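You operate a simulated robot arm through the tools that you are given. There is no shell and no other tool.

You run a simulated robot arm. Do the job below in one go: nothing can be reset, and whatever is moved stays where it is left.

Task
After the emergency stop, bring the vacuum back on zone 4 alone.
Fine: shut valves 4, 5 and 6 first; press the stop button to release it; then open valve 4 and see its lamp turn green. The pump stays on.

It is judged by the outcome, as a careful person would: the job done as asked, and still so three seconds after it is handed in. It fails if anything else is knocked over, pushed out of place, dropped, spilled or broken.

Robot
A 6-joint arm with a two-finger gripper, fixed in place. Base frame: the origin is on the floor under the middle of its stand, x ahead of it, y to its left, z up. Lengths are in mm, angles in rad, forces in N, time in s.
It reaches about 1637 mm from its shoulder. Its first joint turns from -2.897 to 2.897 rad. Payload 3.43 kg.
The tool frame sits at the grasp point between the pads (the TCP): z along the fingers, y along the line on which they close. The tips reach 20 mm beyond it. The gripper opens to 190 mm; its body begins 248 mm behind the TCP.
Orientation is that of the tool frame in the base frame, as a unit quaternion [w, x, y, z]. With the fingers straight down and closing along the base's y, the tool's x points along the base's -x, its y along +y and its z along -z.

Tools
- The arm moves only by the tool servo_tool. Its argument "series" is text: rows parted by semicolons, each of 6 numbers parted by spaces: the shift along the tool's x, y, z in mm, then the turn, a rotation vector about the tool's x, y, z in rad. In form: dx dy dz rx ry rz; .... A call has 1 to 20 rows; each row shifts and turns the commanded pose from where the row before left it, along the tool's axes as they then stand. "gripper" is the finger opening in mm, from 0 to 190, set as the call begins (left out, the last holds). Rows are played at 5 a second. More than 50 mm and 0.15 rad between two rows, or a gripper value outside its range, and nothing of the call is played. Where a pose cannot be reached the arm comes as near as it can. A force on the tool above 90 N (or 10 N above the force at the start of the call, whichever is more), or a blocked arm, ends the call early, and 0.2 s more pass. Each finger travels about 45 mm/s and halts on what it meets, pressing with about 31 N; the grip force reading is that of the motor and also rises with nothing between the fingers. The clock runs only during rows and for 0.2 s after the last one: add rows that do not move to give the fingers time. It gives the time, the measured TCP pose, the force on the tool (base axes), the opening and the grip force at its end, in the units of the frame above (readings bear some noise), with the torque about the TCP (base axes, N m) and any sound that the robot's microphone picked up.
- Cameras (640 x 400 px; columns grow to the right, rows downward): "scene" is fixed at [49.6, 500, 1335.6]; the picture's right is [-0.46, -0.89, 0.00], its down [0.23, -0.12, -0.97] and it looks along [0.86, -0.45, 0.26] (base axes); focal length 214 px, centre (320, 200). "wrist" rides on the gripper at [70, -8, -288] in the tool frame; the picture's right is [0.12, 0.99, 0.00], its down [-0.96, 0.12, -0.25] and it looks along [-0.25, 0.03, 0.97] (tool axes); focal length 261 px, centre (320, 200). There is no depth. A picture from a camera that has moved, and an enlarged one, comes with that camera's place and axes in the base frame and with its lens.
- camera(camera): a new picture of that camera. It takes no simulated time.
- lift_body(by): slides the trunk up (or, below 0, down) by that many mm; the arm rides with it, the base frame stays. It gives what a move gives, with no picture.
- zoom(camera, box): a new picture of the part [left, top, right, bottom] of that camera's present view, enlarged. It takes no simulated time.
- hand_in(): hands the job in; it is judged then, once.

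Places have to be worked out from the pictures, the camera data and where the tool is seen. Open the gripper and draw the arm clear of the work before you hand the job in, unless the task says otherwise.

The tools are called after "Emit:" as a command line: name --argument value ..., lists and objects as JSON in quotes. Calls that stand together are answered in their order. servo_tool: Moves the arm, as the interface text tells. Its arguments: {"type":"object","properties":{"series":{"type":"string"},"gripper":{"type":"number"}},"required":["series"]} The other tools are called the same way: lift_body (by) moves the trunk up or down; camera (camera) takes a picture; zoom (camera, box) takes an enlarged picture of a part of a camera's view; hand_in () hands the job in.

At the start:

```text
time_s: 0.0
position: [793.8, 366.7, 895.2]
tool_rot: [0.0, 0.0, 1.0, 0.0]
wrist_force: [-0.9, 0.3, -0.2]
wrist_torque: [0.0, 0.0, 0.05]
gripper_width: 189.9
gripper_force: 0.1
trunk travel left (down, up): [-100.0, 140.0]
```

scene: 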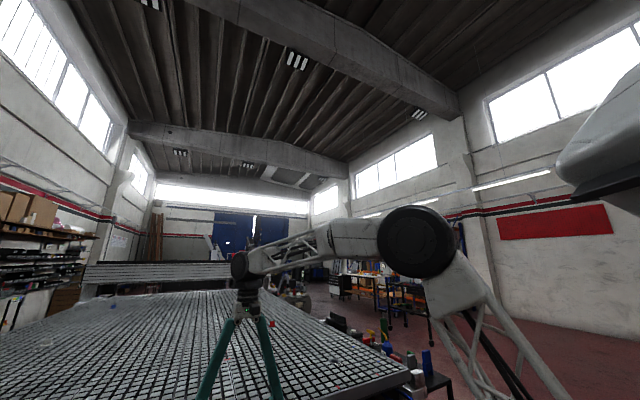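
wrist: 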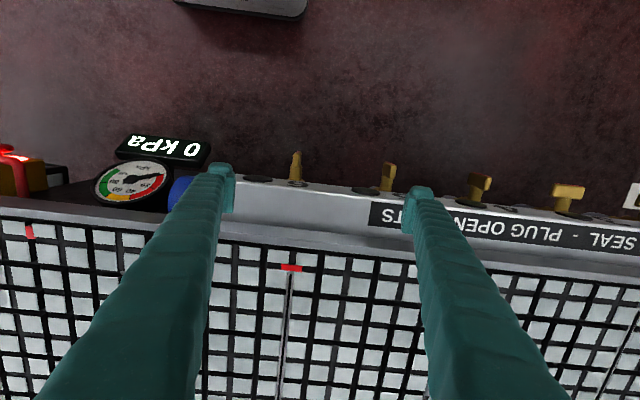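

The wrist view shows a manifold along the near edge of a vacuum table, with valves, a gauge at 0 kPa and a red-lit item on the left. I'll look closer before I move anything.

Emit:
zoom --camera "wrist" --box '[0, 100, 320, 300]'

Emit:
zoom --camera "wrist" --box '[320, 100, 640, 300]'

Emit:
zoom --camera "scene" --box '[160, 250, 480, 400]'

```text
2.00 times, centred on (160, 200) of wrist
camera zoom: at [722.3, 357.8, 1181.4], right [-0.12, 0.99, 0.0], down [0.96, 0.12, 0.25], along [0.25, 0.03, -0.97], focal length 521 px, centre (640, 200)
```

zoom: 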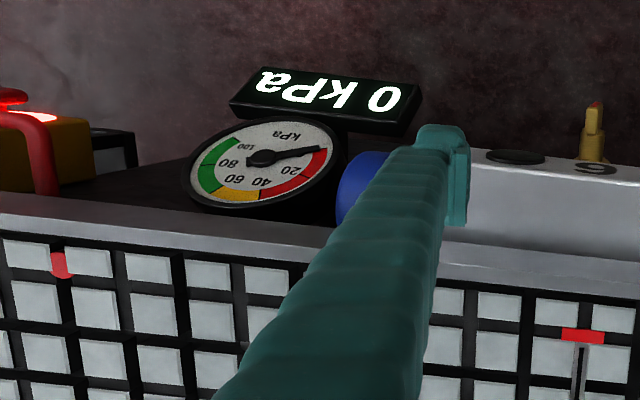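

```text
2.00 times, centred on (480, 200) of wrist
camera zoom: at [722.3, 357.8, 1181.4], right [-0.12, 0.99, 0.0], down [0.96, 0.12, 0.25], along [0.25, 0.03, -0.97], focal length 521 px, centre (0, 200)
```

zoom: 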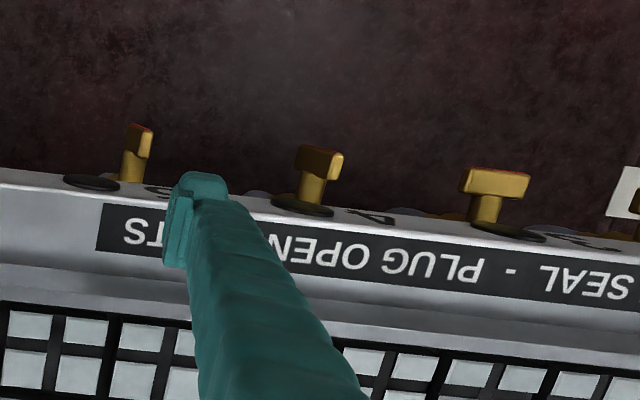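

```text
2.00 times, centred on (320, 325) of scene
camera zoom: at [49.6, 500.0, 1335.6], right [-0.46, -0.89, 0.0], down [0.23, -0.12, -0.97], along [0.86, -0.45, 0.26], focal length 429 px, centre (320, -50)
```

zoom: 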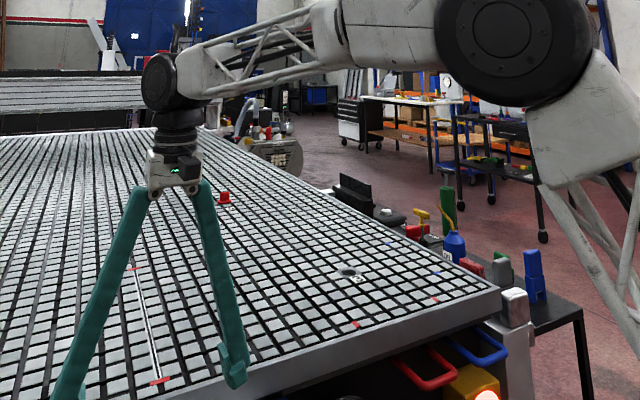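

Valves run along the manifold, numbered upside down in this view, and the stop button is probably the red-lit item on the yellow box. I'll raise the arm and draw it back towards the robot to get a fuller view, since nothing is near in that direction.

Emit:
servo_tool --series "20 0 -40 0 0 0; 20 0 -40 0 0 0; 20 0 -40 0 0 0; 20 0 -40 0 0 0; 20 0 -40 0 0 0; 0 0 0 0 0 0"

Emit:
camera --camera "wrist"

Emit:
camera --camera "scene"

```text
time_s: 1.4
position: [691.1, 365.4, 1095.3]
tool_rot: [0.001, 0.0, 1.0, 0.001]
wrist_force: [-0.3, -0.6, -0.2]
wrist_torque: [0.0, 0.02, -0.01]
gripper_width: 190.2
gripper_force: 0.0
trunk travel left (down, up): [-100.0, 140.0]
```

```text
taken
camera wrist: at [621.3, 357.8, 1381.5], right [-0.12, 0.99, 0.0], down [0.96, 0.12, 0.25], along [0.25, 0.03, -0.97], focal length 261 px, centre (320, 200)
```

wrist: 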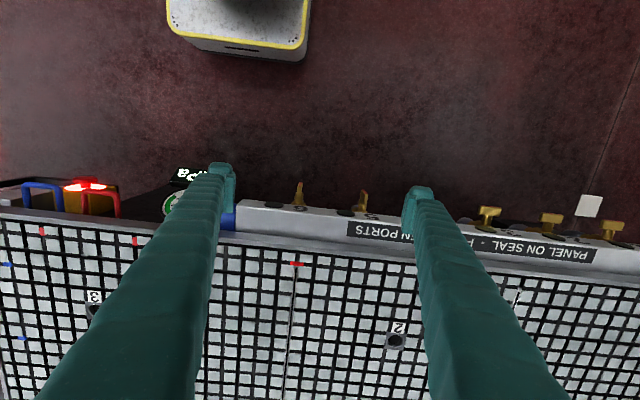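

```text
taken
```

scene: 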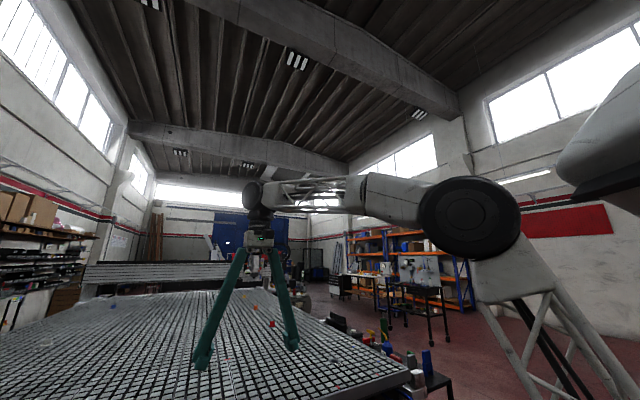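

The table has numbered ports (2 and 3 visible), and the manifold runs along its near edge. I'll close the fingers so they block less, then zoom in.

Emit:
servo_tool --series "0 0 0 0 0 0; 0 0 0 0 0 0; 0 0 0 0 0 0; 0 0 0 0 0 0; 0 0 0 0 0 0; 0 0 0 0 0 0; 0 0 0 0 0 0; 0 0 0 0 0 0; 0 0 0 0 0 0; 0 0 0 0 0 0; 0 0 0 0 0 0; 0 0 0 0 0 0" --gripper 0

Emit:
zoom --camera "wrist" --box '[0, 130, 240, 280]'

Emit:
zoom --camera "wrist" --box '[220, 130, 460, 280]'

Emit:
zoom --camera "wrist" --box '[400, 130, 640, 280]'

Emit:
camera --camera "wrist"

```text
time_s: 4.0
position: [692.8, 366.8, 1095.4]
tool_rot: [0.0, 0.0, 1.0, 0.0]
wrist_force: [-0.9, -0.3, -0.5]
wrist_torque: [-0.01, 0.03, 0.01]
gripper_width: 0.1
gripper_force: 31.2
trunk travel left (down, up): [-100.0, 140.0]
```

```text
2.67 times, centred on (120, 205) of wrist
camera zoom: at [621.6, 358.1, 1381.0], right [-0.12, 0.99, 0.0], down [0.96, 0.12, 0.25], along [0.25, 0.03, -0.97], focal length 695 px, centre (853, 187)
```

zoom: 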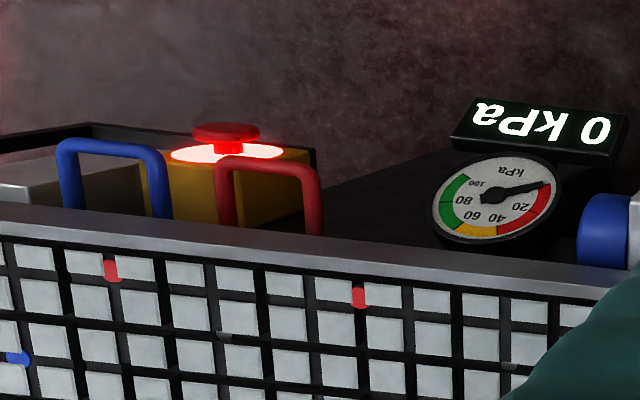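

```text
2.67 times, centred on (340, 205) of wrist
camera zoom: at [621.6, 358.1, 1381.0], right [-0.12, 0.99, 0.0], down [0.96, 0.12, 0.25], along [0.25, 0.03, -0.97], focal length 695 px, centre (267, 187)
```

zoom: 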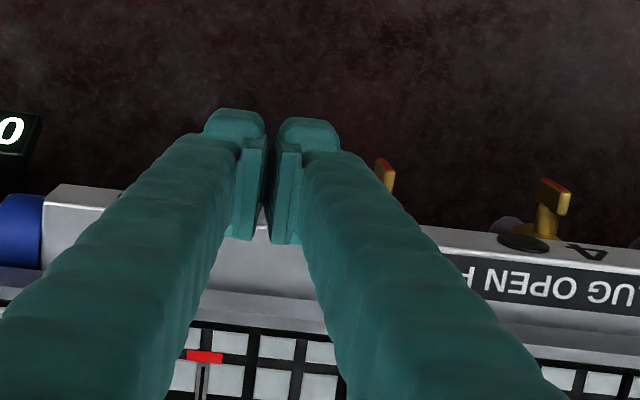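

```text
2.67 times, centred on (520, 205) of wrist
camera zoom: at [621.6, 358.1, 1381.0], right [-0.12, 0.99, 0.0], down [0.96, 0.12, 0.25], along [0.25, 0.03, -0.97], focal length 695 px, centre (-213, 187)
```

zoom: 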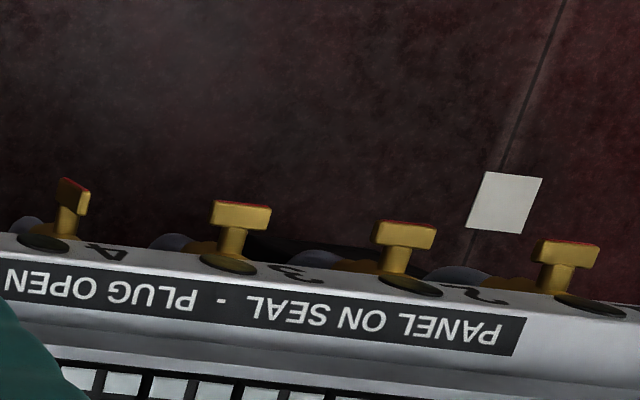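

```text
taken
camera wrist: at [621.6, 358.1, 1381.0], right [-0.12, 0.99, 0.0], down [0.96, 0.12, 0.25], along [0.25, 0.03, -0.97], focal length 261 px, centre (320, 200)
```

wrist: 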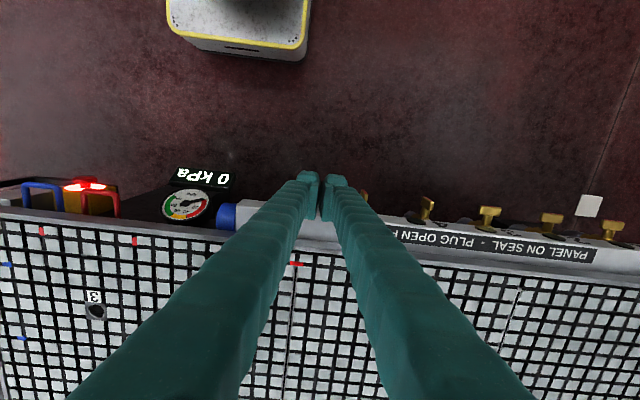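

The handles stick out of the manifold's front face towards the robot: 3, 2 and 1 sit across, 4–6 sit differently. Two views put valve 6 near (795, 324, 697). I'll pitch the tool forward 45° and back off to see the front face.

Emit:
servo_tool --series "0 0 0 0 -0.131 0; 0 0 0 0 -0.131 0; 0 0 0 0 -0.131 0; 0 0 0 0 -0.131 0; 0 0 0 0 -0.131 0; 0 0 0 0 -0.131 0; 42 -16 9 0 0 0; 42 -16 9 0 0 0; 42 -16 9 0 0 0; 42 -16 9 0 0 0; 0 0 0 0 0 0"

Emit:
camera --camera "wrist"

Emit:
camera --camera "scene"

```text
time_s: 6.4
position: [600.1, 301.8, 950.4]
tool_rot: [0.384, 0.0, 0.923, 0.001]
wrist_force: [0.0, 0.5, 0.3]
wrist_torque: [-0.04, 0.0, -0.02]
gripper_width: 0.0
gripper_force: 30.8
trunk travel left (down, up): [-100.0, 140.0]
```

```text
taken
camera wrist: at [345.5, 293.4, 1102.8], right [-0.08, 0.99, -0.08], down [0.5, 0.12, 0.86], along [0.86, 0.03, -0.51], focal length 261 px, centre (320, 200)
```

wrist: 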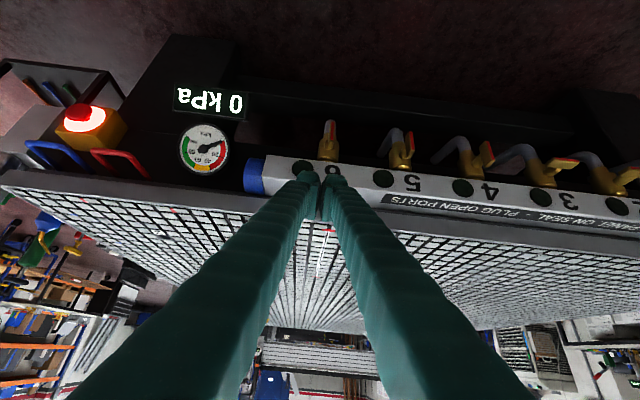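

```text
taken
```

scene: 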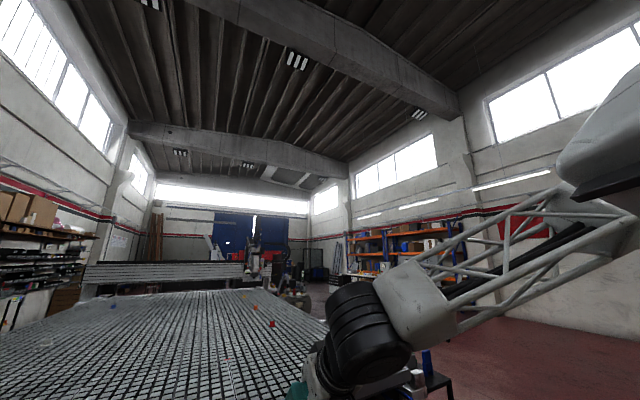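

The view is clear now: stop button on a yellow box at the left, gauge, then valves 6, 5, 4 and on. I'll zoom in on the handles, the lamps and the stop button.

Emit:
zoom --camera "wrist" --box '[280, 100, 480, 225]'

Emit:
zoom --camera "wrist" --box '[440, 110, 640, 235]'

Emit:
zoom --camera "wrist" --box '[0, 50, 240, 200]'

```text
3.20 times, centred on (380, 162) of wrist
camera zoom: at [345.5, 293.4, 1102.8], right [-0.08, 0.99, -0.08], down [0.5, 0.12, 0.86], along [0.86, 0.03, -0.51], focal length 834 px, centre (128, 320)
```

zoom: 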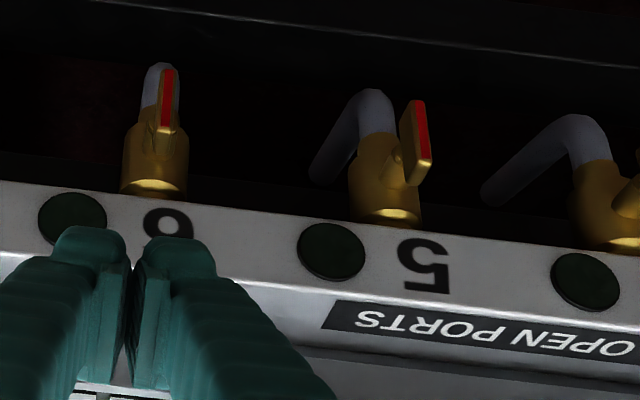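

```text
3.20 times, centred on (540, 172) of wrist
camera zoom: at [345.5, 293.4, 1102.8], right [-0.08, 0.99, -0.08], down [0.5, 0.12, 0.86], along [0.86, 0.03, -0.51], focal length 834 px, centre (-384, 288)
```

zoom: 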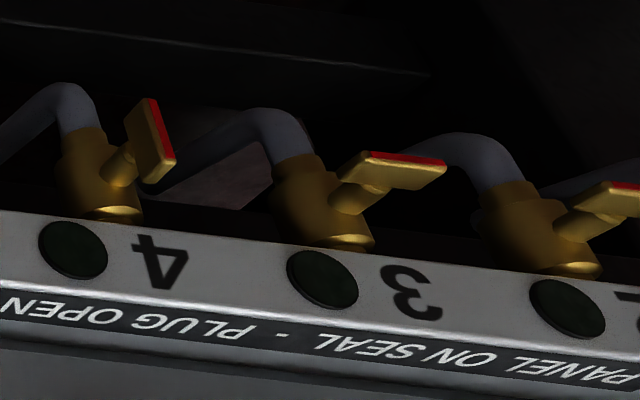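

```text
2.67 times, centred on (120, 125) of wrist
camera zoom: at [345.5, 293.4, 1102.8], right [-0.08, 0.99, -0.08], down [0.5, 0.12, 0.86], along [0.86, 0.03, -0.51], focal length 695 px, centre (853, 400)
```

zoom: 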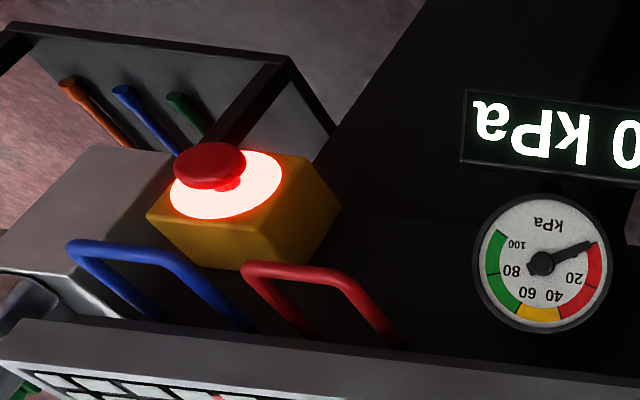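

Valves 4, 5 and 6 have vertical handles, in line with the pipe, so they are open. Valves 1, 2 and 3 are horizontal, so shut. Triangulating puts valve 6's bar front at about (766, 316, 640–723). I'll level the tool and lower it to see the handles from the front, stopping about 150 mm short.

Emit:
servo_tool --series "0 0 0 0 -0.131 0; 0 0 0 0 -0.131 0; 0 0 0 0 -0.131 0; 0 0 0 0 -0.131 0; 0 0 0 0 -0.131 0; 0 0 0 0 -0.131 0; 0 0 0 0 0 0"

Emit:
camera --camera "wrist"

Emit:
camera --camera "scene"

```text
time_s: 8.0
position: [621.4, 358.5, 999.6]
tool_rot: [0.706, 0.003, 0.709, -0.003]
wrist_force: [0.0, -0.5, 0.0]
wrist_torque: [0.01, 0.0, 0.01]
gripper_width: 0.0
gripper_force: 31.2
out of reach, approached as far as the arm can: row 4, 5, 6
trunk travel left (down, up): [-100.0, 140.0]
```

```text
taken
camera wrist: at [334.3, 352.8, 929.1], right [0.01, 0.99, -0.12], down [-0.24, 0.12, 0.96], along [0.97, 0.02, 0.24], focal length 261 px, centre (320, 200)
```

wrist: 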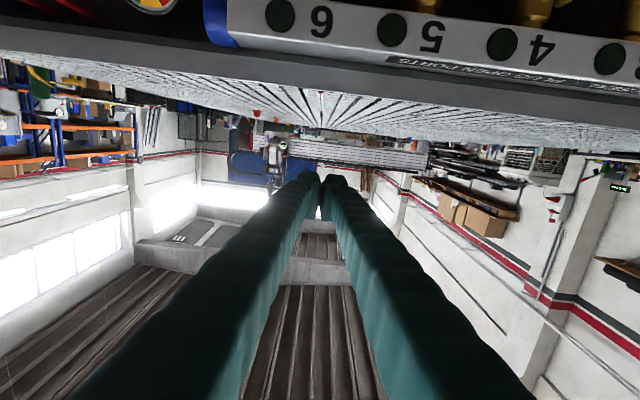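

```text
taken
```

scene: 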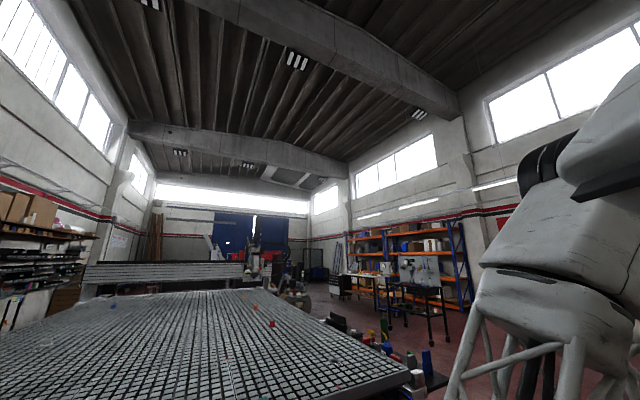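

The level pose is out of reach at this height because the arm is folded too tightly. Going lower moves the wrist away from the shoulder, so I'll lower in small steps and watch the pose.

Emit:
servo_tool --series "40 0 0 0 0 0; 40 0 0 0 0 0; 40 0 0 0 0 0; 0 0 0 0 0 0"

```text
time_s: 9.0
position: [644.1, 408.0, 906.2]
tool_rot: [0.707, 0.002, 0.708, -0.002]
wrist_force: [-0.5, 0.8, 0.6]
wrist_torque: [-0.02, 0.01, 0.0]
gripper_width: 0.0
gripper_force: 31.1
out of reach, approached as far as the arm can: row 1, 2, 3
trunk travel left (down, up): [-100.0, 140.0]
```

The wrist is too close to the stand's axis, so I'll move the commanded pose forward while staying about 60 mm short of the handles, and lower a bit more.

Emit:
servo_tool --series "0 0 40 0 0 0; 0 0 40 0 0 0; 0 0 0 0 0 0"

```text
time_s: 9.8
position: [722.5, 408.7, 908.1]
tool_rot: [0.708, 0.0, 0.707, 0.0]
wrist_force: [-0.4, 0.8, 0.7]
wrist_torque: [-0.01, 0.02, 0.01]
gripper_width: 0.1
gripper_force: 31.5
trunk travel left (down, up): [-100.0, 140.0]
```

The commanded pose now follows the reached one: level at (722, 409, 908), between valves 6 (y≈316) and 5 (y≈497). I'll lower straight down to about z 690, with tips at x 742 and handle fronts near 766.

Emit:
servo_tool --series "40 0 -5 0 0 0; 40 0 -5 0 0 0; 40 0 -5 0 0 0; 40 0 -5 0 0 0; 40 0 0 0 0 0; 18 0 0 0 0 0; 0 0 0 0 0 0"

Emit:
camera --camera "wrist"

Emit:
camera --camera "scene"

```text
time_s: 11.4
position: [731.8, 472.4, 790.0]
tool_rot: [0.704, -0.002, 0.71, -0.008]
wrist_force: [0.6, 0.0, 0.6]
wrist_torque: [0.02, 0.01, 0.02]
gripper_width: 0.0
gripper_force: 30.5
out of reach, approached as far as the arm can: row 2, 3, 4, 5, 6
trunk travel left (down, up): [-100.0, 140.0]
```

```text
taken
camera wrist: at [443.2, 465.0, 719.3], right [0.01, 0.99, -0.13], down [-0.24, 0.13, 0.96], along [0.97, 0.03, 0.24], focal length 261 px, centre (320, 200)
```

wrist: 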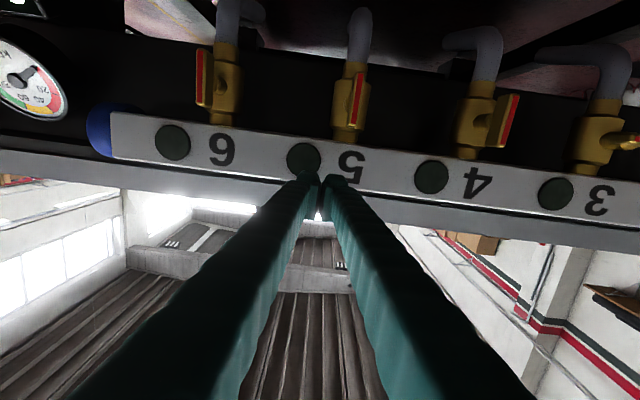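

```text
taken
```

scene: 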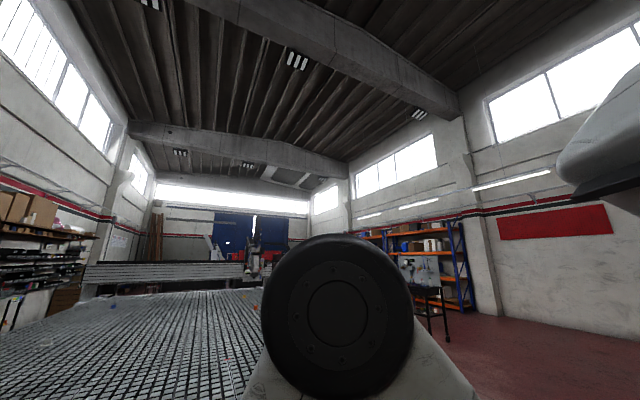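

The arm slid sideways as it reached its inner limit, and is now level at (732, 472, 790). The view shows the handles from near the front, so I'll zoom in to read their shape and place.

Emit:
zoom --camera "wrist" --box '[150, 20, 390, 170]'

Emit:
zoom --camera "wrist" --box '[400, 40, 640, 190]'

```text
2.67 times, centred on (270, 95) of wrist
camera zoom: at [443.2, 465.0, 719.3], right [0.01, 0.99, -0.13], down [-0.24, 0.13, 0.96], along [0.97, 0.03, 0.24], focal length 695 px, centre (453, 480)
```

zoom: 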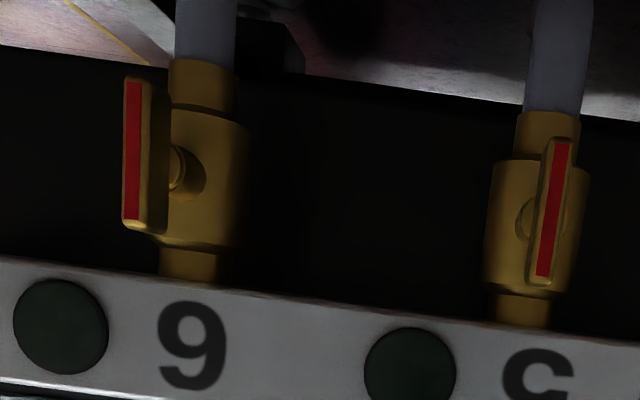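

```text
2.67 times, centred on (520, 115) of wrist
camera zoom: at [443.2, 465.0, 719.3], right [0.01, 0.99, -0.13], down [-0.24, 0.13, 0.96], along [0.97, 0.03, 0.24], focal length 695 px, centre (-213, 427)
```

zoom: 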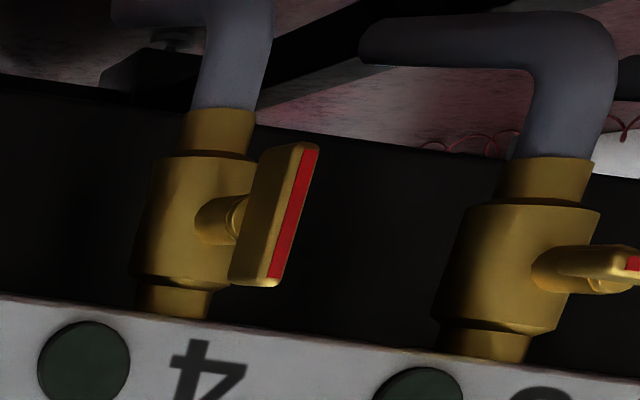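

From this view, each handle is a bar centred on a stem: about 65 mm long, 12 mm thick, with a red front face at x≈775 and z≈673. Valves 6, 5 and 4 are near y 320, 502 and 683. I'll try the level approach at valve 4 first, where there's more reach, moving sideways then down with the fingers part open.

Emit:
servo_tool --series "0 42 -6 0 0 0; 0 42 -6 0 0 0; 0 42 -6 0 0 0; 0 42 -6 0 0 0; 0 42 -6 0 0 0; 29 0 0 0 0 0; 29 0 0 0 0 0; 29 0 0 0 0 0; 29 0 0 0 0 0; 0 0 0 0 0 0" --gripper 70

Emit:
camera --camera "wrist"

Emit:
camera --camera "scene"

```text
time_s: 13.6
position: [701.7, 683.2, 672.9]
tool_rot: [0.708, 0.0, 0.706, 0.0]
wrist_force: [0.4, 0.4, -0.3]
wrist_torque: [0.0, 0.03, 0.04]
gripper_width: 69.9
gripper_force: 0.0
trunk travel left (down, up): [-100.0, 140.0]
```

```text
taken
camera wrist: at [414.2, 674.4, 600.9], right [0.0, 0.99, -0.12], down [-0.25, 0.12, 0.96], along [0.97, 0.03, 0.25], focal length 261 px, centre (320, 200)
```

wrist: 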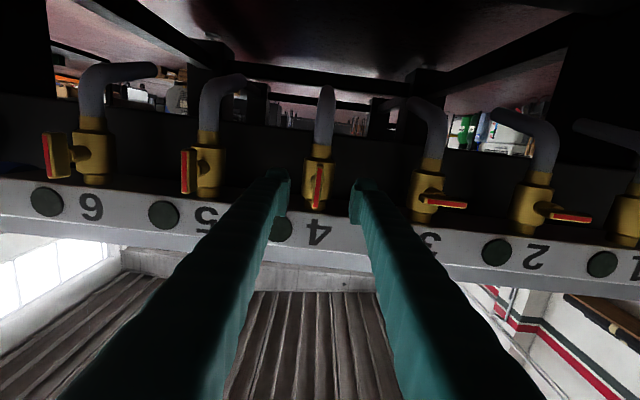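

```text
taken
```

scene: 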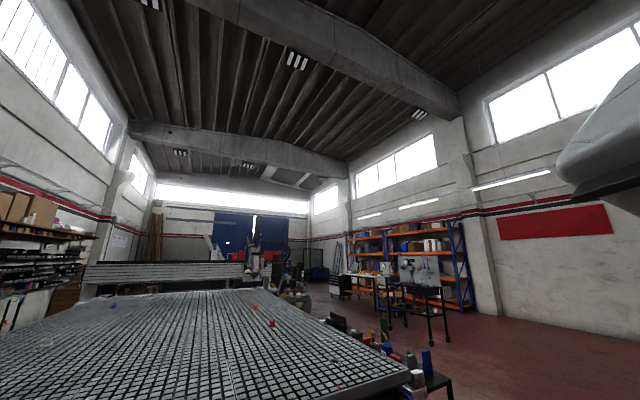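

The level pose works here: TCP (702, 683, 673), with valve 4's bar centred between the fingers. I'll zoom in to check the height and lateral alignment.

Emit:
zoom --camera "wrist" --box '[240, 120, 400, 220]'

Emit:
zoom --camera "wrist" --box '[0, 100, 240, 250]'

```text
4.00 times, centred on (320, 170) of wrist
camera zoom: at [414.2, 674.4, 600.9], right [0.0, 0.99, -0.12], down [-0.25, 0.12, 0.96], along [0.97, 0.03, 0.25], focal length 1043 px, centre (320, 320)
```

zoom: 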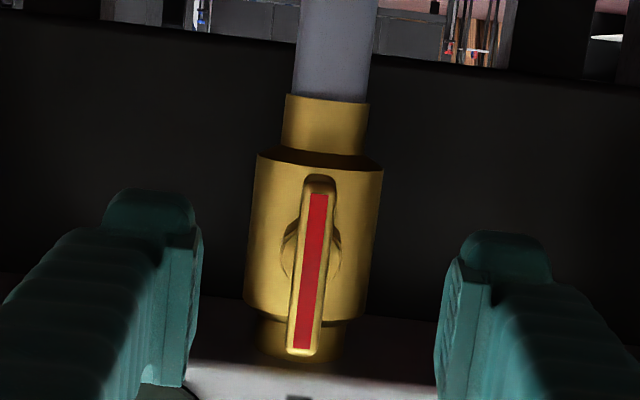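

```text
2.67 times, centred on (120, 175) of wrist
camera zoom: at [414.2, 674.4, 600.9], right [0.0, 0.99, -0.12], down [-0.25, 0.12, 0.96], along [0.97, 0.03, 0.25], focal length 695 px, centre (853, 267)
```

zoom: 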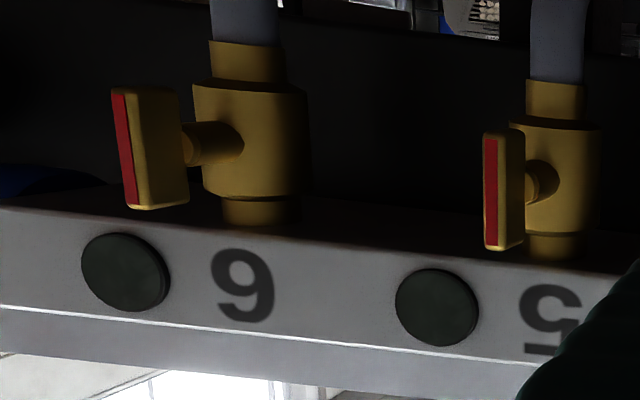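

Valve 4's bar is about 2 mm to the -y side of the tool axis and about 3 mm above it. I'll correct for that and go forward 40 mm, keeping the fingertips just short of straddling the bar, then look again.

Emit:
servo_tool --series "-3 -1.8 20 0 0 0; 0 0 20 0 0 0; 0 0 0 0 0 0"

Emit:
zoom --camera "wrist" --box '[240, 120, 400, 220]'

```text
time_s: 14.4
position: [741.1, 680.8, 676.3]
tool_rot: [0.708, 0.0, 0.706, 0.0]
wrist_force: [-0.3, 0.3, -0.3]
wrist_torque: [-0.02, -0.03, 0.01]
gripper_width: 69.8
gripper_force: 0.1
trunk travel left (down, up): [-100.0, 140.0]
```

```text
4.00 times, centred on (320, 170) of wrist
camera zoom: at [454.0, 672.5, 604.2], right [0.0, 0.99, -0.12], down [-0.25, 0.12, 0.96], along [0.97, 0.03, 0.25], focal length 1043 px, centre (320, 320)
```

zoom: 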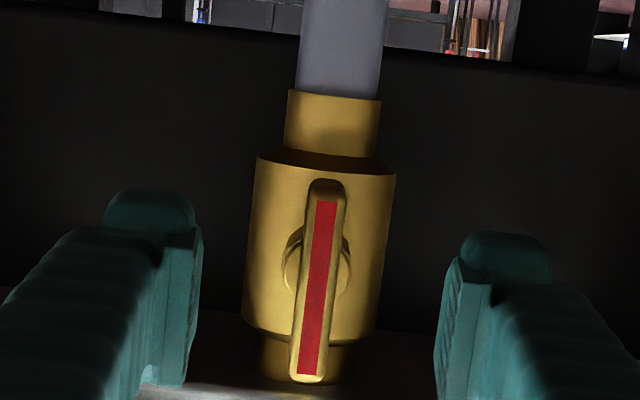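

The bar is within 1 mm of the tool axis, with its front about 25–30 mm ahead of the TCP. I'll go forward 28 mm so the fingertips straddle it, then close.

Emit:
servo_tool --series "0 -0.5 10 0 0 0; 0 0 10 0 0 0; 0 0 8 0 0 0; 0 0 0 0 0 0"

Emit:
zoom --camera "wrist" --box '[240, 120, 400, 220]'

```text
time_s: 15.4
position: [769.5, 679.7, 676.7]
tool_rot: [0.707, 0.0, 0.707, 0.0]
wrist_force: [-0.1, 0.4, 1.2]
wrist_torque: [0.0, -0.05, 0.03]
gripper_width: 70.1
gripper_force: 0.1
trunk travel left (down, up): [-100.0, 140.0]
```

```text
4.00 times, centred on (320, 170) of wrist
camera zoom: at [482.3, 671.3, 603.6], right [0.0, 0.99, -0.12], down [-0.25, 0.12, 0.96], along [0.97, 0.03, 0.25], focal length 1043 px, centre (320, 320)
```

zoom: 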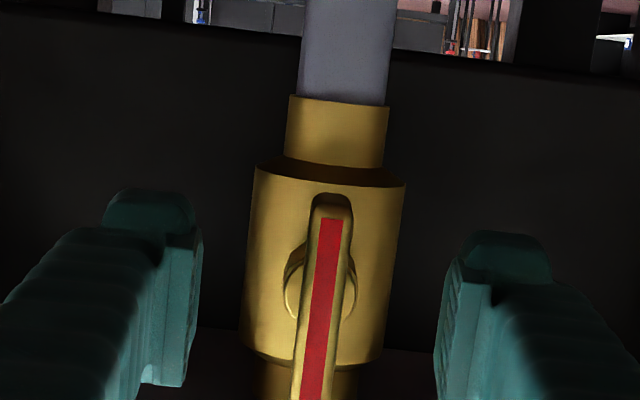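

The bar now sits between the pads with its middle near the TCP. I'll close on it and read the forces.

Emit:
servo_tool --series "0 0 0 0 0 0; 0 0 0 0 0 0; 0 0 0 0 0 0; 0 0 0 0 0 0; 0 0 0 0 0 0; 0 0 0 0 0 0" --gripper 0

Emit:
zoom --camera "wrist" --box '[240, 120, 400, 220]'

```text
time_s: 16.8
position: [770.2, 680.2, 675.6]
tool_rot: [0.708, -0.001, 0.707, 0.0]
wrist_force: [0.7, 0.3, -0.3]
wrist_torque: [0.02, -0.11, -0.02]
gripper_width: 10.8
gripper_force: 44.8
trunk travel left (down, up): [-100.0, 140.0]
```

```text
4.00 times, centred on (320, 170) of wrist
camera zoom: at [482.3, 671.3, 603.7], right [0.0, 0.99, -0.12], down [-0.25, 0.12, 0.96], along [0.97, 0.03, 0.25], focal length 1043 px, centre (320, 320)
```

zoom: 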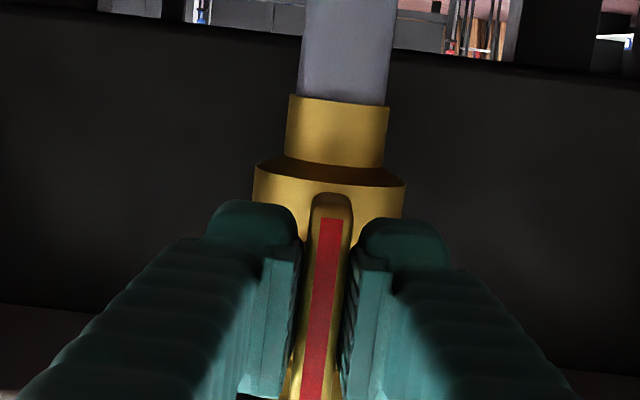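

The bar is gripped at 10.8 mm with almost no side load. I'll try turning it a little clockwise as seen from the front (about +tool z) and read the torque, to learn which way it turns.

Emit:
servo_tool --series "0 0 0 0 0 0.04; 0 0 0 0 0 0.04; 0 0 0 0 0 0.04; 0 0 0 0 0 0"

Emit:
zoom --camera "wrist" --box '[240, 120, 400, 220]'

```text
time_s: 17.8
position: [770.0, 678.4, 676.7]
tool_rot: [0.706, 0.043, 0.706, 0.039]
wrist_force: [-5.4, -6.1, -4.3]
wrist_torque: [-0.04, -0.2, -0.04]
gripper_width: 11.1
gripper_force: 44.6
trunk travel left (down, up): [-100.0, 140.0]
```

```text
4.00 times, centred on (320, 170) of wrist
camera zoom: at [482.1, 680.5, 604.1], right [0.0, 1.0, 0.0], down [-0.25, 0.01, 0.97], along [0.97, 0.0, 0.25], focal length 1043 px, centre (320, 320)
```

zoom: 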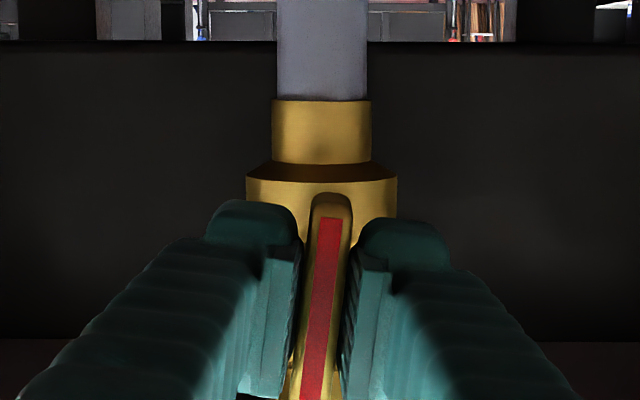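

The bar turned with the gripper by 0.12 rad and with very little torque, so it moves freely this way. I'll keep turning in stages and watch the load.

Emit:
servo_tool --series "0 0 0 0 0 0.06; 0 0 0 0 0 0.06; 0 0 0 0 0 0.06; 0 0 0 0 0 0.06; 0 0 0 0 0 0.06; 0 0 0 0 0 0.06; 0 0 0 0 0 0.06; 0 0 0 0 0 0.06; 0 0 0 0 0 0"

Emit:
camera --camera "wrist"

```text
time_s: 18.3
position: [778.0, 679.4, 684.3]
tool_rot: [0.7, 0.068, 0.709, 0.041]
wrist_force: [29.1, -54.8, -2.4]
wrist_torque: [-0.47, 0.02, -0.22]
gripper_width: 11.6
gripper_force: 44.6
out of reach, approached as far as the arm can: row 1, 2
trunk travel left (down, up): [-100.0, 140.0]
stopped in row 2: the force on the tool passed its limit at 93 N (the readings are from after the stop); the commanded pose is now the measured one
```

```text
taken
camera wrist: at [489.9, 691.7, 615.2], right [0.04, 1.0, 0.03], down [-0.23, -0.03, 0.97], along [0.97, -0.04, 0.23], focal length 261 px, centre (320, 200)
```

wrist: 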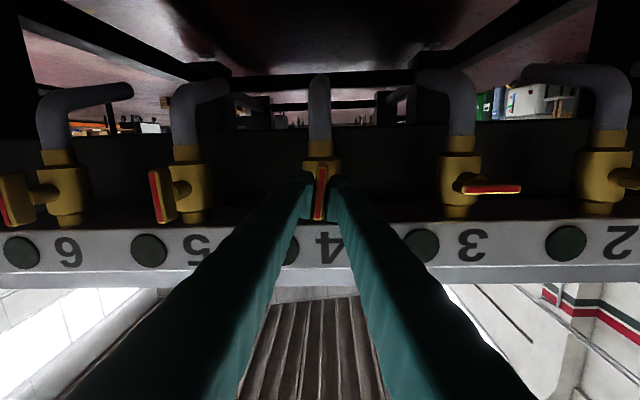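

The load came from the arm, not the valve: rolling further this way is out of reach, so the last joint is at its limit. I'll open to release the bar and back straight off.

Emit:
servo_tool --series "0 0 0 0 0 0; 0 0 0 0 0 0; 0 0 0 0 0 0; 0 0 0 0 0 0" --gripper 70

Emit:
servo_tool --series "0 0 -20 0 0 0; 0 0 -20 0 0 0; 0 0 -25 0 0 0; 0 0 -25 0 0 0; 0 0 0 0 0 0"

Emit:
camera --camera "wrist"

```text
time_s: 19.3
position: [773.8, 687.8, 683.3]
tool_rot: [0.701, 0.062, 0.709, 0.047]
wrist_force: [-0.8, 0.8, 0.7]
wrist_torque: [-0.02, 0.0, 0.03]
gripper_width: 70.1
gripper_force: 0.1
trunk travel left (down, up): [-100.0, 140.0]
```

```text
time_s: 20.5
position: [686.1, 695.7, 690.6]
tool_rot: [0.7, 0.063, 0.711, 0.041]
wrist_force: [0.0, -1.2, 0.6]
wrist_torque: [-0.04, 0.01, 0.04]
gripper_width: 69.9
gripper_force: 0.0
out of reach, approached as far as the arm can: row 3, 4
trunk travel left (down, up): [-100.0, 140.0]
```

```text
taken
camera wrist: at [397.9, 705.9, 623.0], right [0.03, 1.0, 0.03], down [-0.23, -0.02, 0.97], along [0.97, -0.04, 0.23], focal length 261 px, centre (320, 200)
```

wrist: 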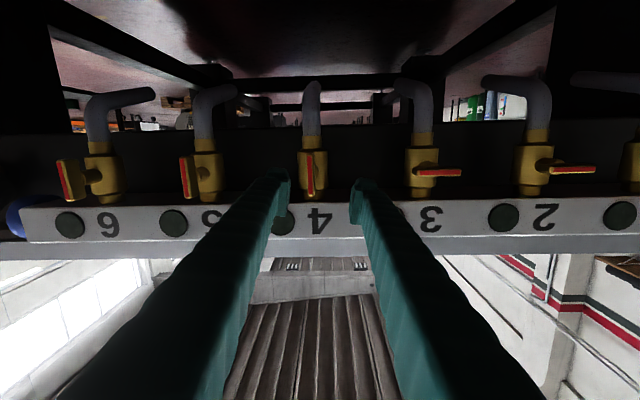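

Released and clear. I'll now roll the tool the other way to find out how far the last joint goes in that direction.

Emit:
servo_tool --series "0 0 0 0 0 -0.14; 0 0 0 0 0 -0.14; 0 0 0 0 0 -0.14; 0 0 0 0 0 -0.14; 0 0 0 0 0 -0.14; 0 0 0 0 0 -0.14; 0 0 0 0 0 -0.14; 0 0 0 0 0 -0.14; 0 0 0 0 0 -0.14; 0 0 0 0 0 -0.14; 0 0 0 0 0 0"

Emit:
camera --camera "wrist"

```text
time_s: 22.9
position: [685.8, 696.9, 690.6]
tool_rot: [0.566, -0.409, 0.583, -0.416]
wrist_force: [-0.9, -0.1, -0.9]
wrist_torque: [0.03, -0.02, -0.02]
gripper_width: 70.1
gripper_force: 0.1
trunk travel left (down, up): [-100.0, 140.0]
```

```text
taken
camera wrist: at [396.3, 633.1, 678.0], right [-0.01, 0.2, -0.98], down [-0.22, 0.95, 0.2], along [0.97, 0.22, 0.04], focal length 261 px, centre (320, 200)
```

wrist: 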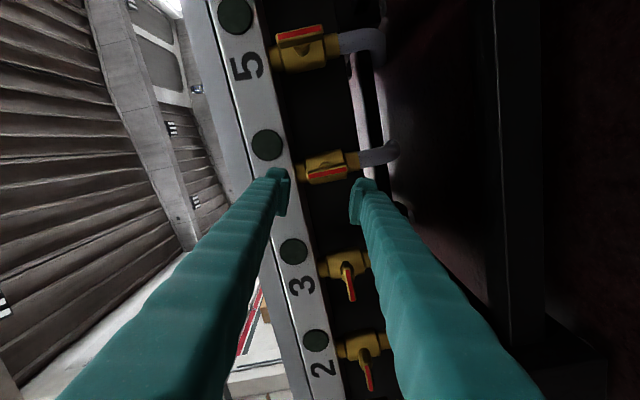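

Negative roll works well, now about -1.25 rad. I'll continue to about -π so the pads again close along y, leaving room to turn the valve in the positive direction.

Emit:
servo_tool --series "0 0 0 0 0 -0.145; 0 0 0 0 0 -0.145; 0 0 0 0 0 -0.145; 0 0 0 0 0 -0.145; 0 0 0 0 0 -0.145; 0 0 0 0 0 -0.145; 0 0 0 0 0 -0.145; 0 0 0 0 0 -0.145; 0 0 0 0 0 -0.145; 0 0 0 0 0 -0.145; 0 0 0 0 0 -0.145; 0 0 0 0 0 -0.145; 0 0 0 0 0 -0.145; 0 0 0 0 0 0"

Emit:
camera --camera "wrist"

```text
time_s: 25.9
position: [686.5, 695.7, 690.9]
tool_rot: [0.005, 0.711, -0.011, 0.703]
wrist_force: [-0.1, -0.9, 0.7]
wrist_torque: [0.0, -0.01, 0.0]
gripper_width: 69.7
gripper_force: 0.0
trunk travel left (down, up): [-100.0, 140.0]
```

```text
taken
camera wrist: at [399.3, 710.3, 762.8], right [-0.02, -0.99, 0.11], down [-0.26, -0.1, -0.96], along [0.96, -0.05, -0.26], focal length 261 px, centre (320, 200)
```

wrist: 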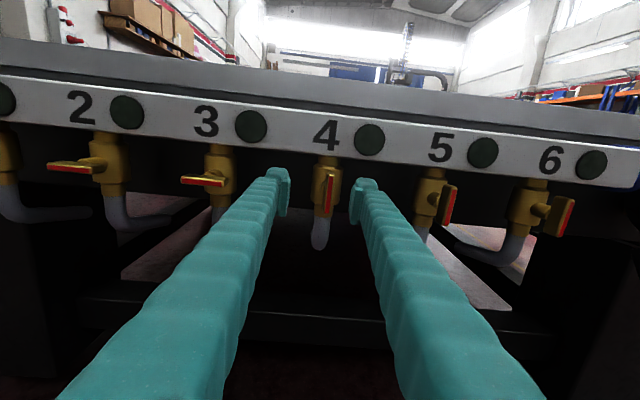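

The camera now sits above the gripper and the view is upright. I'll square the tool up, shift to valve 4's axis (y≈681, z≈676), and zoom in to measure the bar's tilt.

Emit:
servo_tool --series "-15 14.7 0 0.0226 0.0113 -0.008; 0 0 0 0 0 0"

Emit:
zoom --camera "wrist" --box '[240, 120, 400, 220]'

Emit:
zoom --camera "wrist" --box '[400, 110, 640, 260]'

```text
time_s: 26.5
position: [685.5, 682.1, 675.5]
tool_rot: [-0.001, 0.708, -0.001, 0.707]
wrist_force: [1.0, -0.9, -0.8]
wrist_torque: [-0.01, 0.01, 0.0]
gripper_width: 69.8
gripper_force: 0.0
trunk travel left (down, up): [-100.0, 140.0]
```

```text
4.00 times, centred on (320, 170) of wrist
camera zoom: at [397.8, 689.7, 744.9], right [0.0, -0.99, 0.12], down [-0.25, -0.11, -0.96], along [0.97, -0.03, -0.25], focal length 1043 px, centre (320, 320)
```

zoom: 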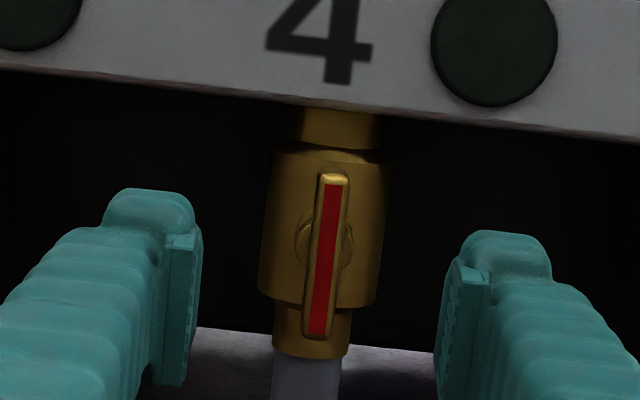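

```text
2.67 times, centred on (520, 185) of wrist
camera zoom: at [397.8, 689.7, 744.9], right [0.0, -0.99, 0.12], down [-0.25, -0.11, -0.96], along [0.97, -0.03, -0.25], focal length 695 px, centre (-213, 240)
```

zoom: 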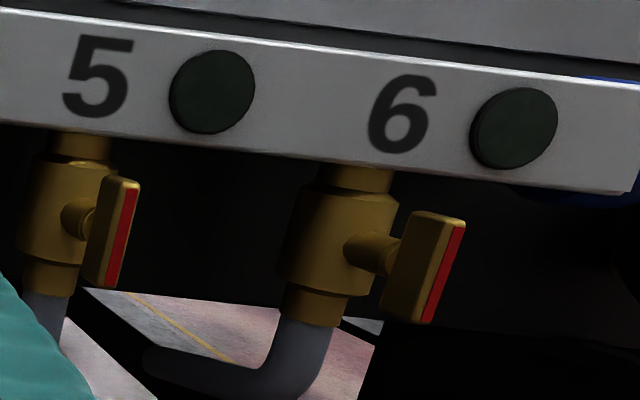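

The bar has gone back to vertical, so it probably springs to its end positions. It's about 2 mm to the right of the tool axis. I'll approach valve 4 again with this roll and close gently around the bar, leaving slight slack so it works like a fork.

Emit:
servo_tool --series "0 1.9 20 0 0 0; 0 0 20 0 0 0; 0 0 20 0 0 0; 0 0 15 0 0 0; 0 0 10 0 0 0; 0 0 0 0 0 0"

Emit:
zoom --camera "wrist" --box '[240, 120, 400, 220]'

```text
time_s: 27.9
position: [770.4, 679.7, 674.5]
tool_rot: [-0.002, 0.708, -0.001, 0.707]
wrist_force: [-0.9, 0.1, -0.5]
wrist_torque: [0.03, 0.01, -0.01]
gripper_width: 70.0
gripper_force: 0.0
trunk travel left (down, up): [-100.0, 140.0]
```

```text
4.00 times, centred on (320, 170) of wrist
camera zoom: at [482.8, 687.9, 744.4], right [0.0, -0.99, 0.12], down [-0.25, -0.11, -0.96], along [0.97, -0.03, -0.25], focal length 1043 px, centre (320, 320)
```

zoom: 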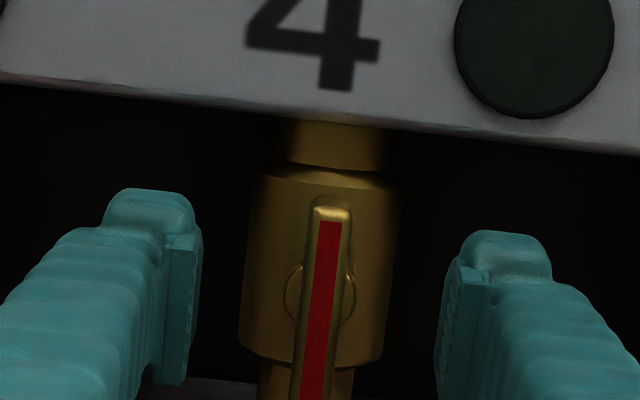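

The bar is well centred on the tool axis, both sideways and in height. I'll close to 14 mm around the 10.8 mm bar.

Emit:
servo_tool --series "0 0 0 0 0 0; 0 0 0 0 0 0; 0 0 0 0 0 0; 0 0 0 0 0 0; 0 0 0 0 0 0" --gripper 14

Emit:
servo_tool --series "0 0 0 0 0 0.06; 0 0 0 0 0 0.06; 0 0 0 0 0 0.06; 0 0 0 0 0 0.06; 0 0 0 0 0 0.06; 0 0 0 0 0 0"

Emit:
zoom --camera "wrist" --box '[240, 120, 400, 220]'

```text
time_s: 29.1
position: [769.8, 679.5, 675.9]
tool_rot: [-0.001, 0.708, -0.001, 0.707]
wrist_force: [-0.3, 0.7, 0.0]
wrist_torque: [-0.02, -0.04, -0.03]
gripper_width: 13.9
gripper_force: 0.0
trunk travel left (down, up): [-100.0, 140.0]
```

```text
time_s: 30.5
position: [769.2, 680.0, 674.9]
tool_rot: [-0.107, 0.699, -0.107, 0.698]
wrist_force: [0.5, 0.9, -0.9]
wrist_torque: [-0.03, 0.02, -0.01]
gripper_width: 14.5
gripper_force: 0.5
trunk travel left (down, up): [-100.0, 140.0]
```

```text
4.00 times, centred on (320, 170) of wrist
camera zoom: at [482.3, 666.7, 743.3], right [0.0, -0.98, -0.18], down [-0.25, 0.18, -0.95], along [0.97, 0.05, -0.24], focal length 1043 px, centre (320, 320)
```

zoom: 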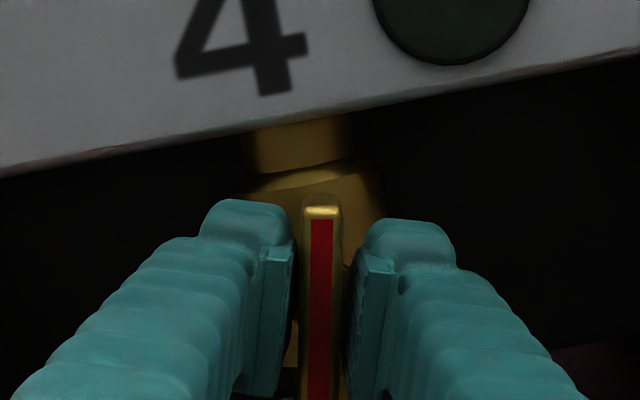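

The bar follows with slight lag (about 0.2 of the 0.3 rad turned) and no load. I'll carry on turning.

Emit:
servo_tool --series "0 0 0 0 0 0.06; 0 0 0 0 0 0.06; 0 0 0 0 0 0.06; 0 0 0 0 0 0.06; 0 0 0 0 0 0.06; 0 0 0 0 0 0.06; 0 0 0 0 0 0.06; 0 0 0 0 0 0.06; 0 0 0 0 0 0.06; 0 0 0 0 0 0.06; 0 0 0 0 0 0"

Emit:
zoom --camera "wrist" --box '[240, 120, 400, 220]'

```text
time_s: 32.9
position: [769.0, 679.1, 673.8]
tool_rot: [-0.309, 0.637, -0.309, 0.635]
wrist_force: [-0.3, 1.6, 1.7]
wrist_torque: [-0.03, 0.01, 0.02]
gripper_width: 15.4
gripper_force: 2.0
trunk travel left (down, up): [-100.0, 140.0]
```

```text
4.00 times, centred on (320, 170) of wrist
camera zoom: at [482.3, 629.4, 723.9], right [0.0, -0.71, -0.71], down [-0.25, 0.69, -0.68], along [0.97, 0.17, -0.18], focal length 1043 px, centre (320, 320)
```

zoom: 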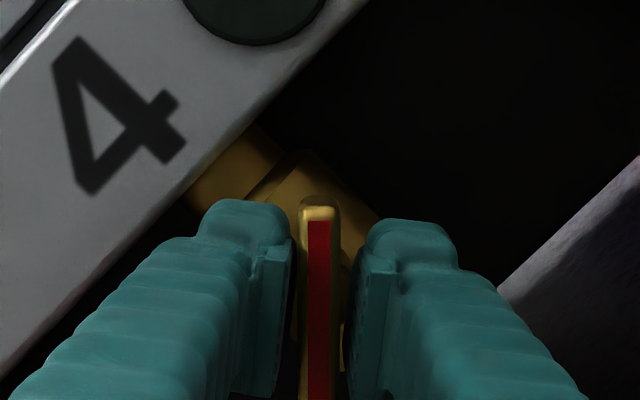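

Still turning freely, with about 0.9 rad on the tool. Continuing towards horizontal.

Emit:
servo_tool --series "0 0 0 0 0 0.06; 0 0 0 0 0 0.06; 0 0 0 0 0 0.06; 0 0 0 0 0 0.06; 0 0 0 0 0 0.06; 0 0 0 0 0 0.06; 0 0 0 0 0 0.06; 0 0 0 0 0 0.06; 0 0 0 0 0 0.06; 0 0 0 0 0 0.06; 0 0 0 0 0 0"

Emit:
zoom --camera "wrist" --box '[240, 120, 400, 220]'

```text
time_s: 35.3
position: [771.3, 679.9, 674.1]
tool_rot: [-0.483, 0.516, -0.485, 0.515]
wrist_force: [0.2, -0.3, 1.9]
wrist_torque: [0.03, 0.02, -0.03]
gripper_width: 15.0
gripper_force: 0.6
trunk travel left (down, up): [-100.0, 140.0]
```

```text
4.00 times, centred on (320, 170) of wrist
camera zoom: at [482.5, 610.0, 686.7], right [0.0, -0.18, -0.98], down [-0.25, 0.95, -0.18], along [0.97, 0.24, -0.05], focal length 1043 px, centre (320, 320)
```

zoom: 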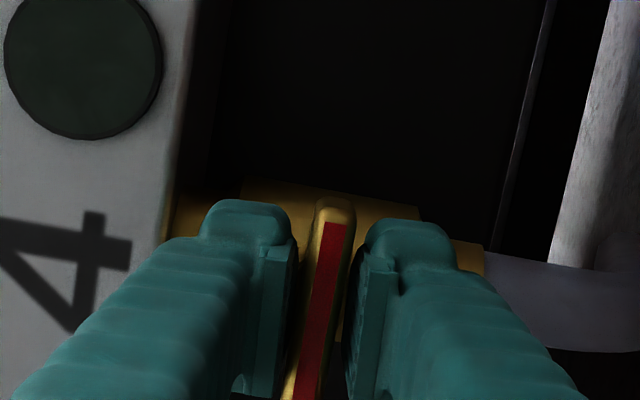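

In this view the bar is exactly along y (its slope matches the camera's horizontal), so valve 4 has snapped to horizontal and is shut. I'll back straight off with the fork as it is and look.

Emit:
servo_tool --series "0 0 -15 0 0 0; 0 0 -20 0 0 0; 0 0 -20 0 0 0; 0 0 -20 0 0 0; 0 0 0 0 0 0"

Emit:
camera --camera "wrist"

```text
time_s: 36.5
position: [695.8, 680.2, 675.1]
tool_rot: [-0.482, 0.516, -0.485, 0.516]
wrist_force: [-1.0, -0.1, -0.5]
wrist_torque: [0.02, -0.01, 0.02]
gripper_width: 14.2
gripper_force: 0.1
trunk travel left (down, up): [-100.0, 140.0]
```

```text
taken
camera wrist: at [407.6, 610.2, 686.8], right [0.0, -0.18, -0.98], down [-0.25, 0.95, -0.18], along [0.97, 0.24, -0.05], focal length 261 px, centre (320, 200)
```

wrist: 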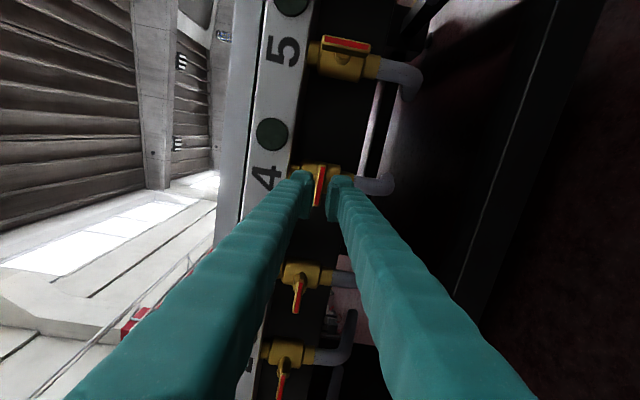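

Valve 4's bar now lies parallel to valves 3 and 2. I'll roll the tool back and open the fingers while clear, ready for valve 5.

Emit:
servo_tool --series "0 0 0 0 0 -0.137; 0 0 0 0 0 -0.137; 0 0 0 0 0 -0.137; 0 0 0 0 0 -0.137; 0 0 0 0 0 -0.137; 0 0 0 0 0 -0.137; 0 0 0 0 0 -0.137; 0 0 0 0 0 -0.137; 0 0 0 0 0 -0.137; 0 0 0 0 0 -0.137; 0 0 0 0 0 -0.137; 0 0 0 0 0 0" --gripper 60

Emit:
camera --camera "wrist"

```text
time_s: 39.1
position: [695.4, 679.2, 675.4]
tool_rot: [0.002, 0.708, 0.002, 0.706]
wrist_force: [-0.5, 0.1, 0.3]
wrist_torque: [0.01, 0.0, 0.0]
gripper_width: 59.7
gripper_force: 0.1
trunk travel left (down, up): [-100.0, 140.0]
```

```text
taken
camera wrist: at [407.6, 688.4, 744.5], right [0.0, -0.99, 0.12], down [-0.25, -0.12, -0.96], along [0.97, -0.03, -0.25], focal length 261 px, centre (320, 200)
```

wrist: 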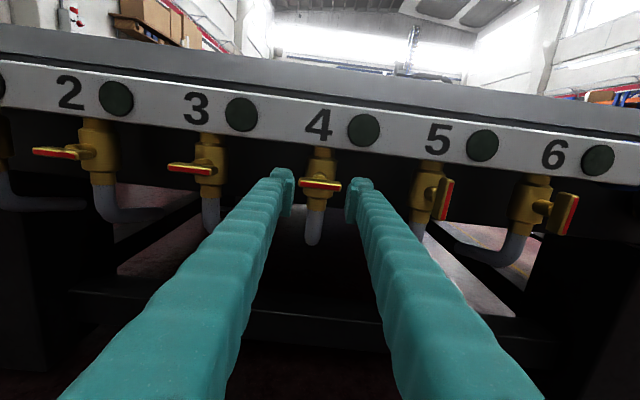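

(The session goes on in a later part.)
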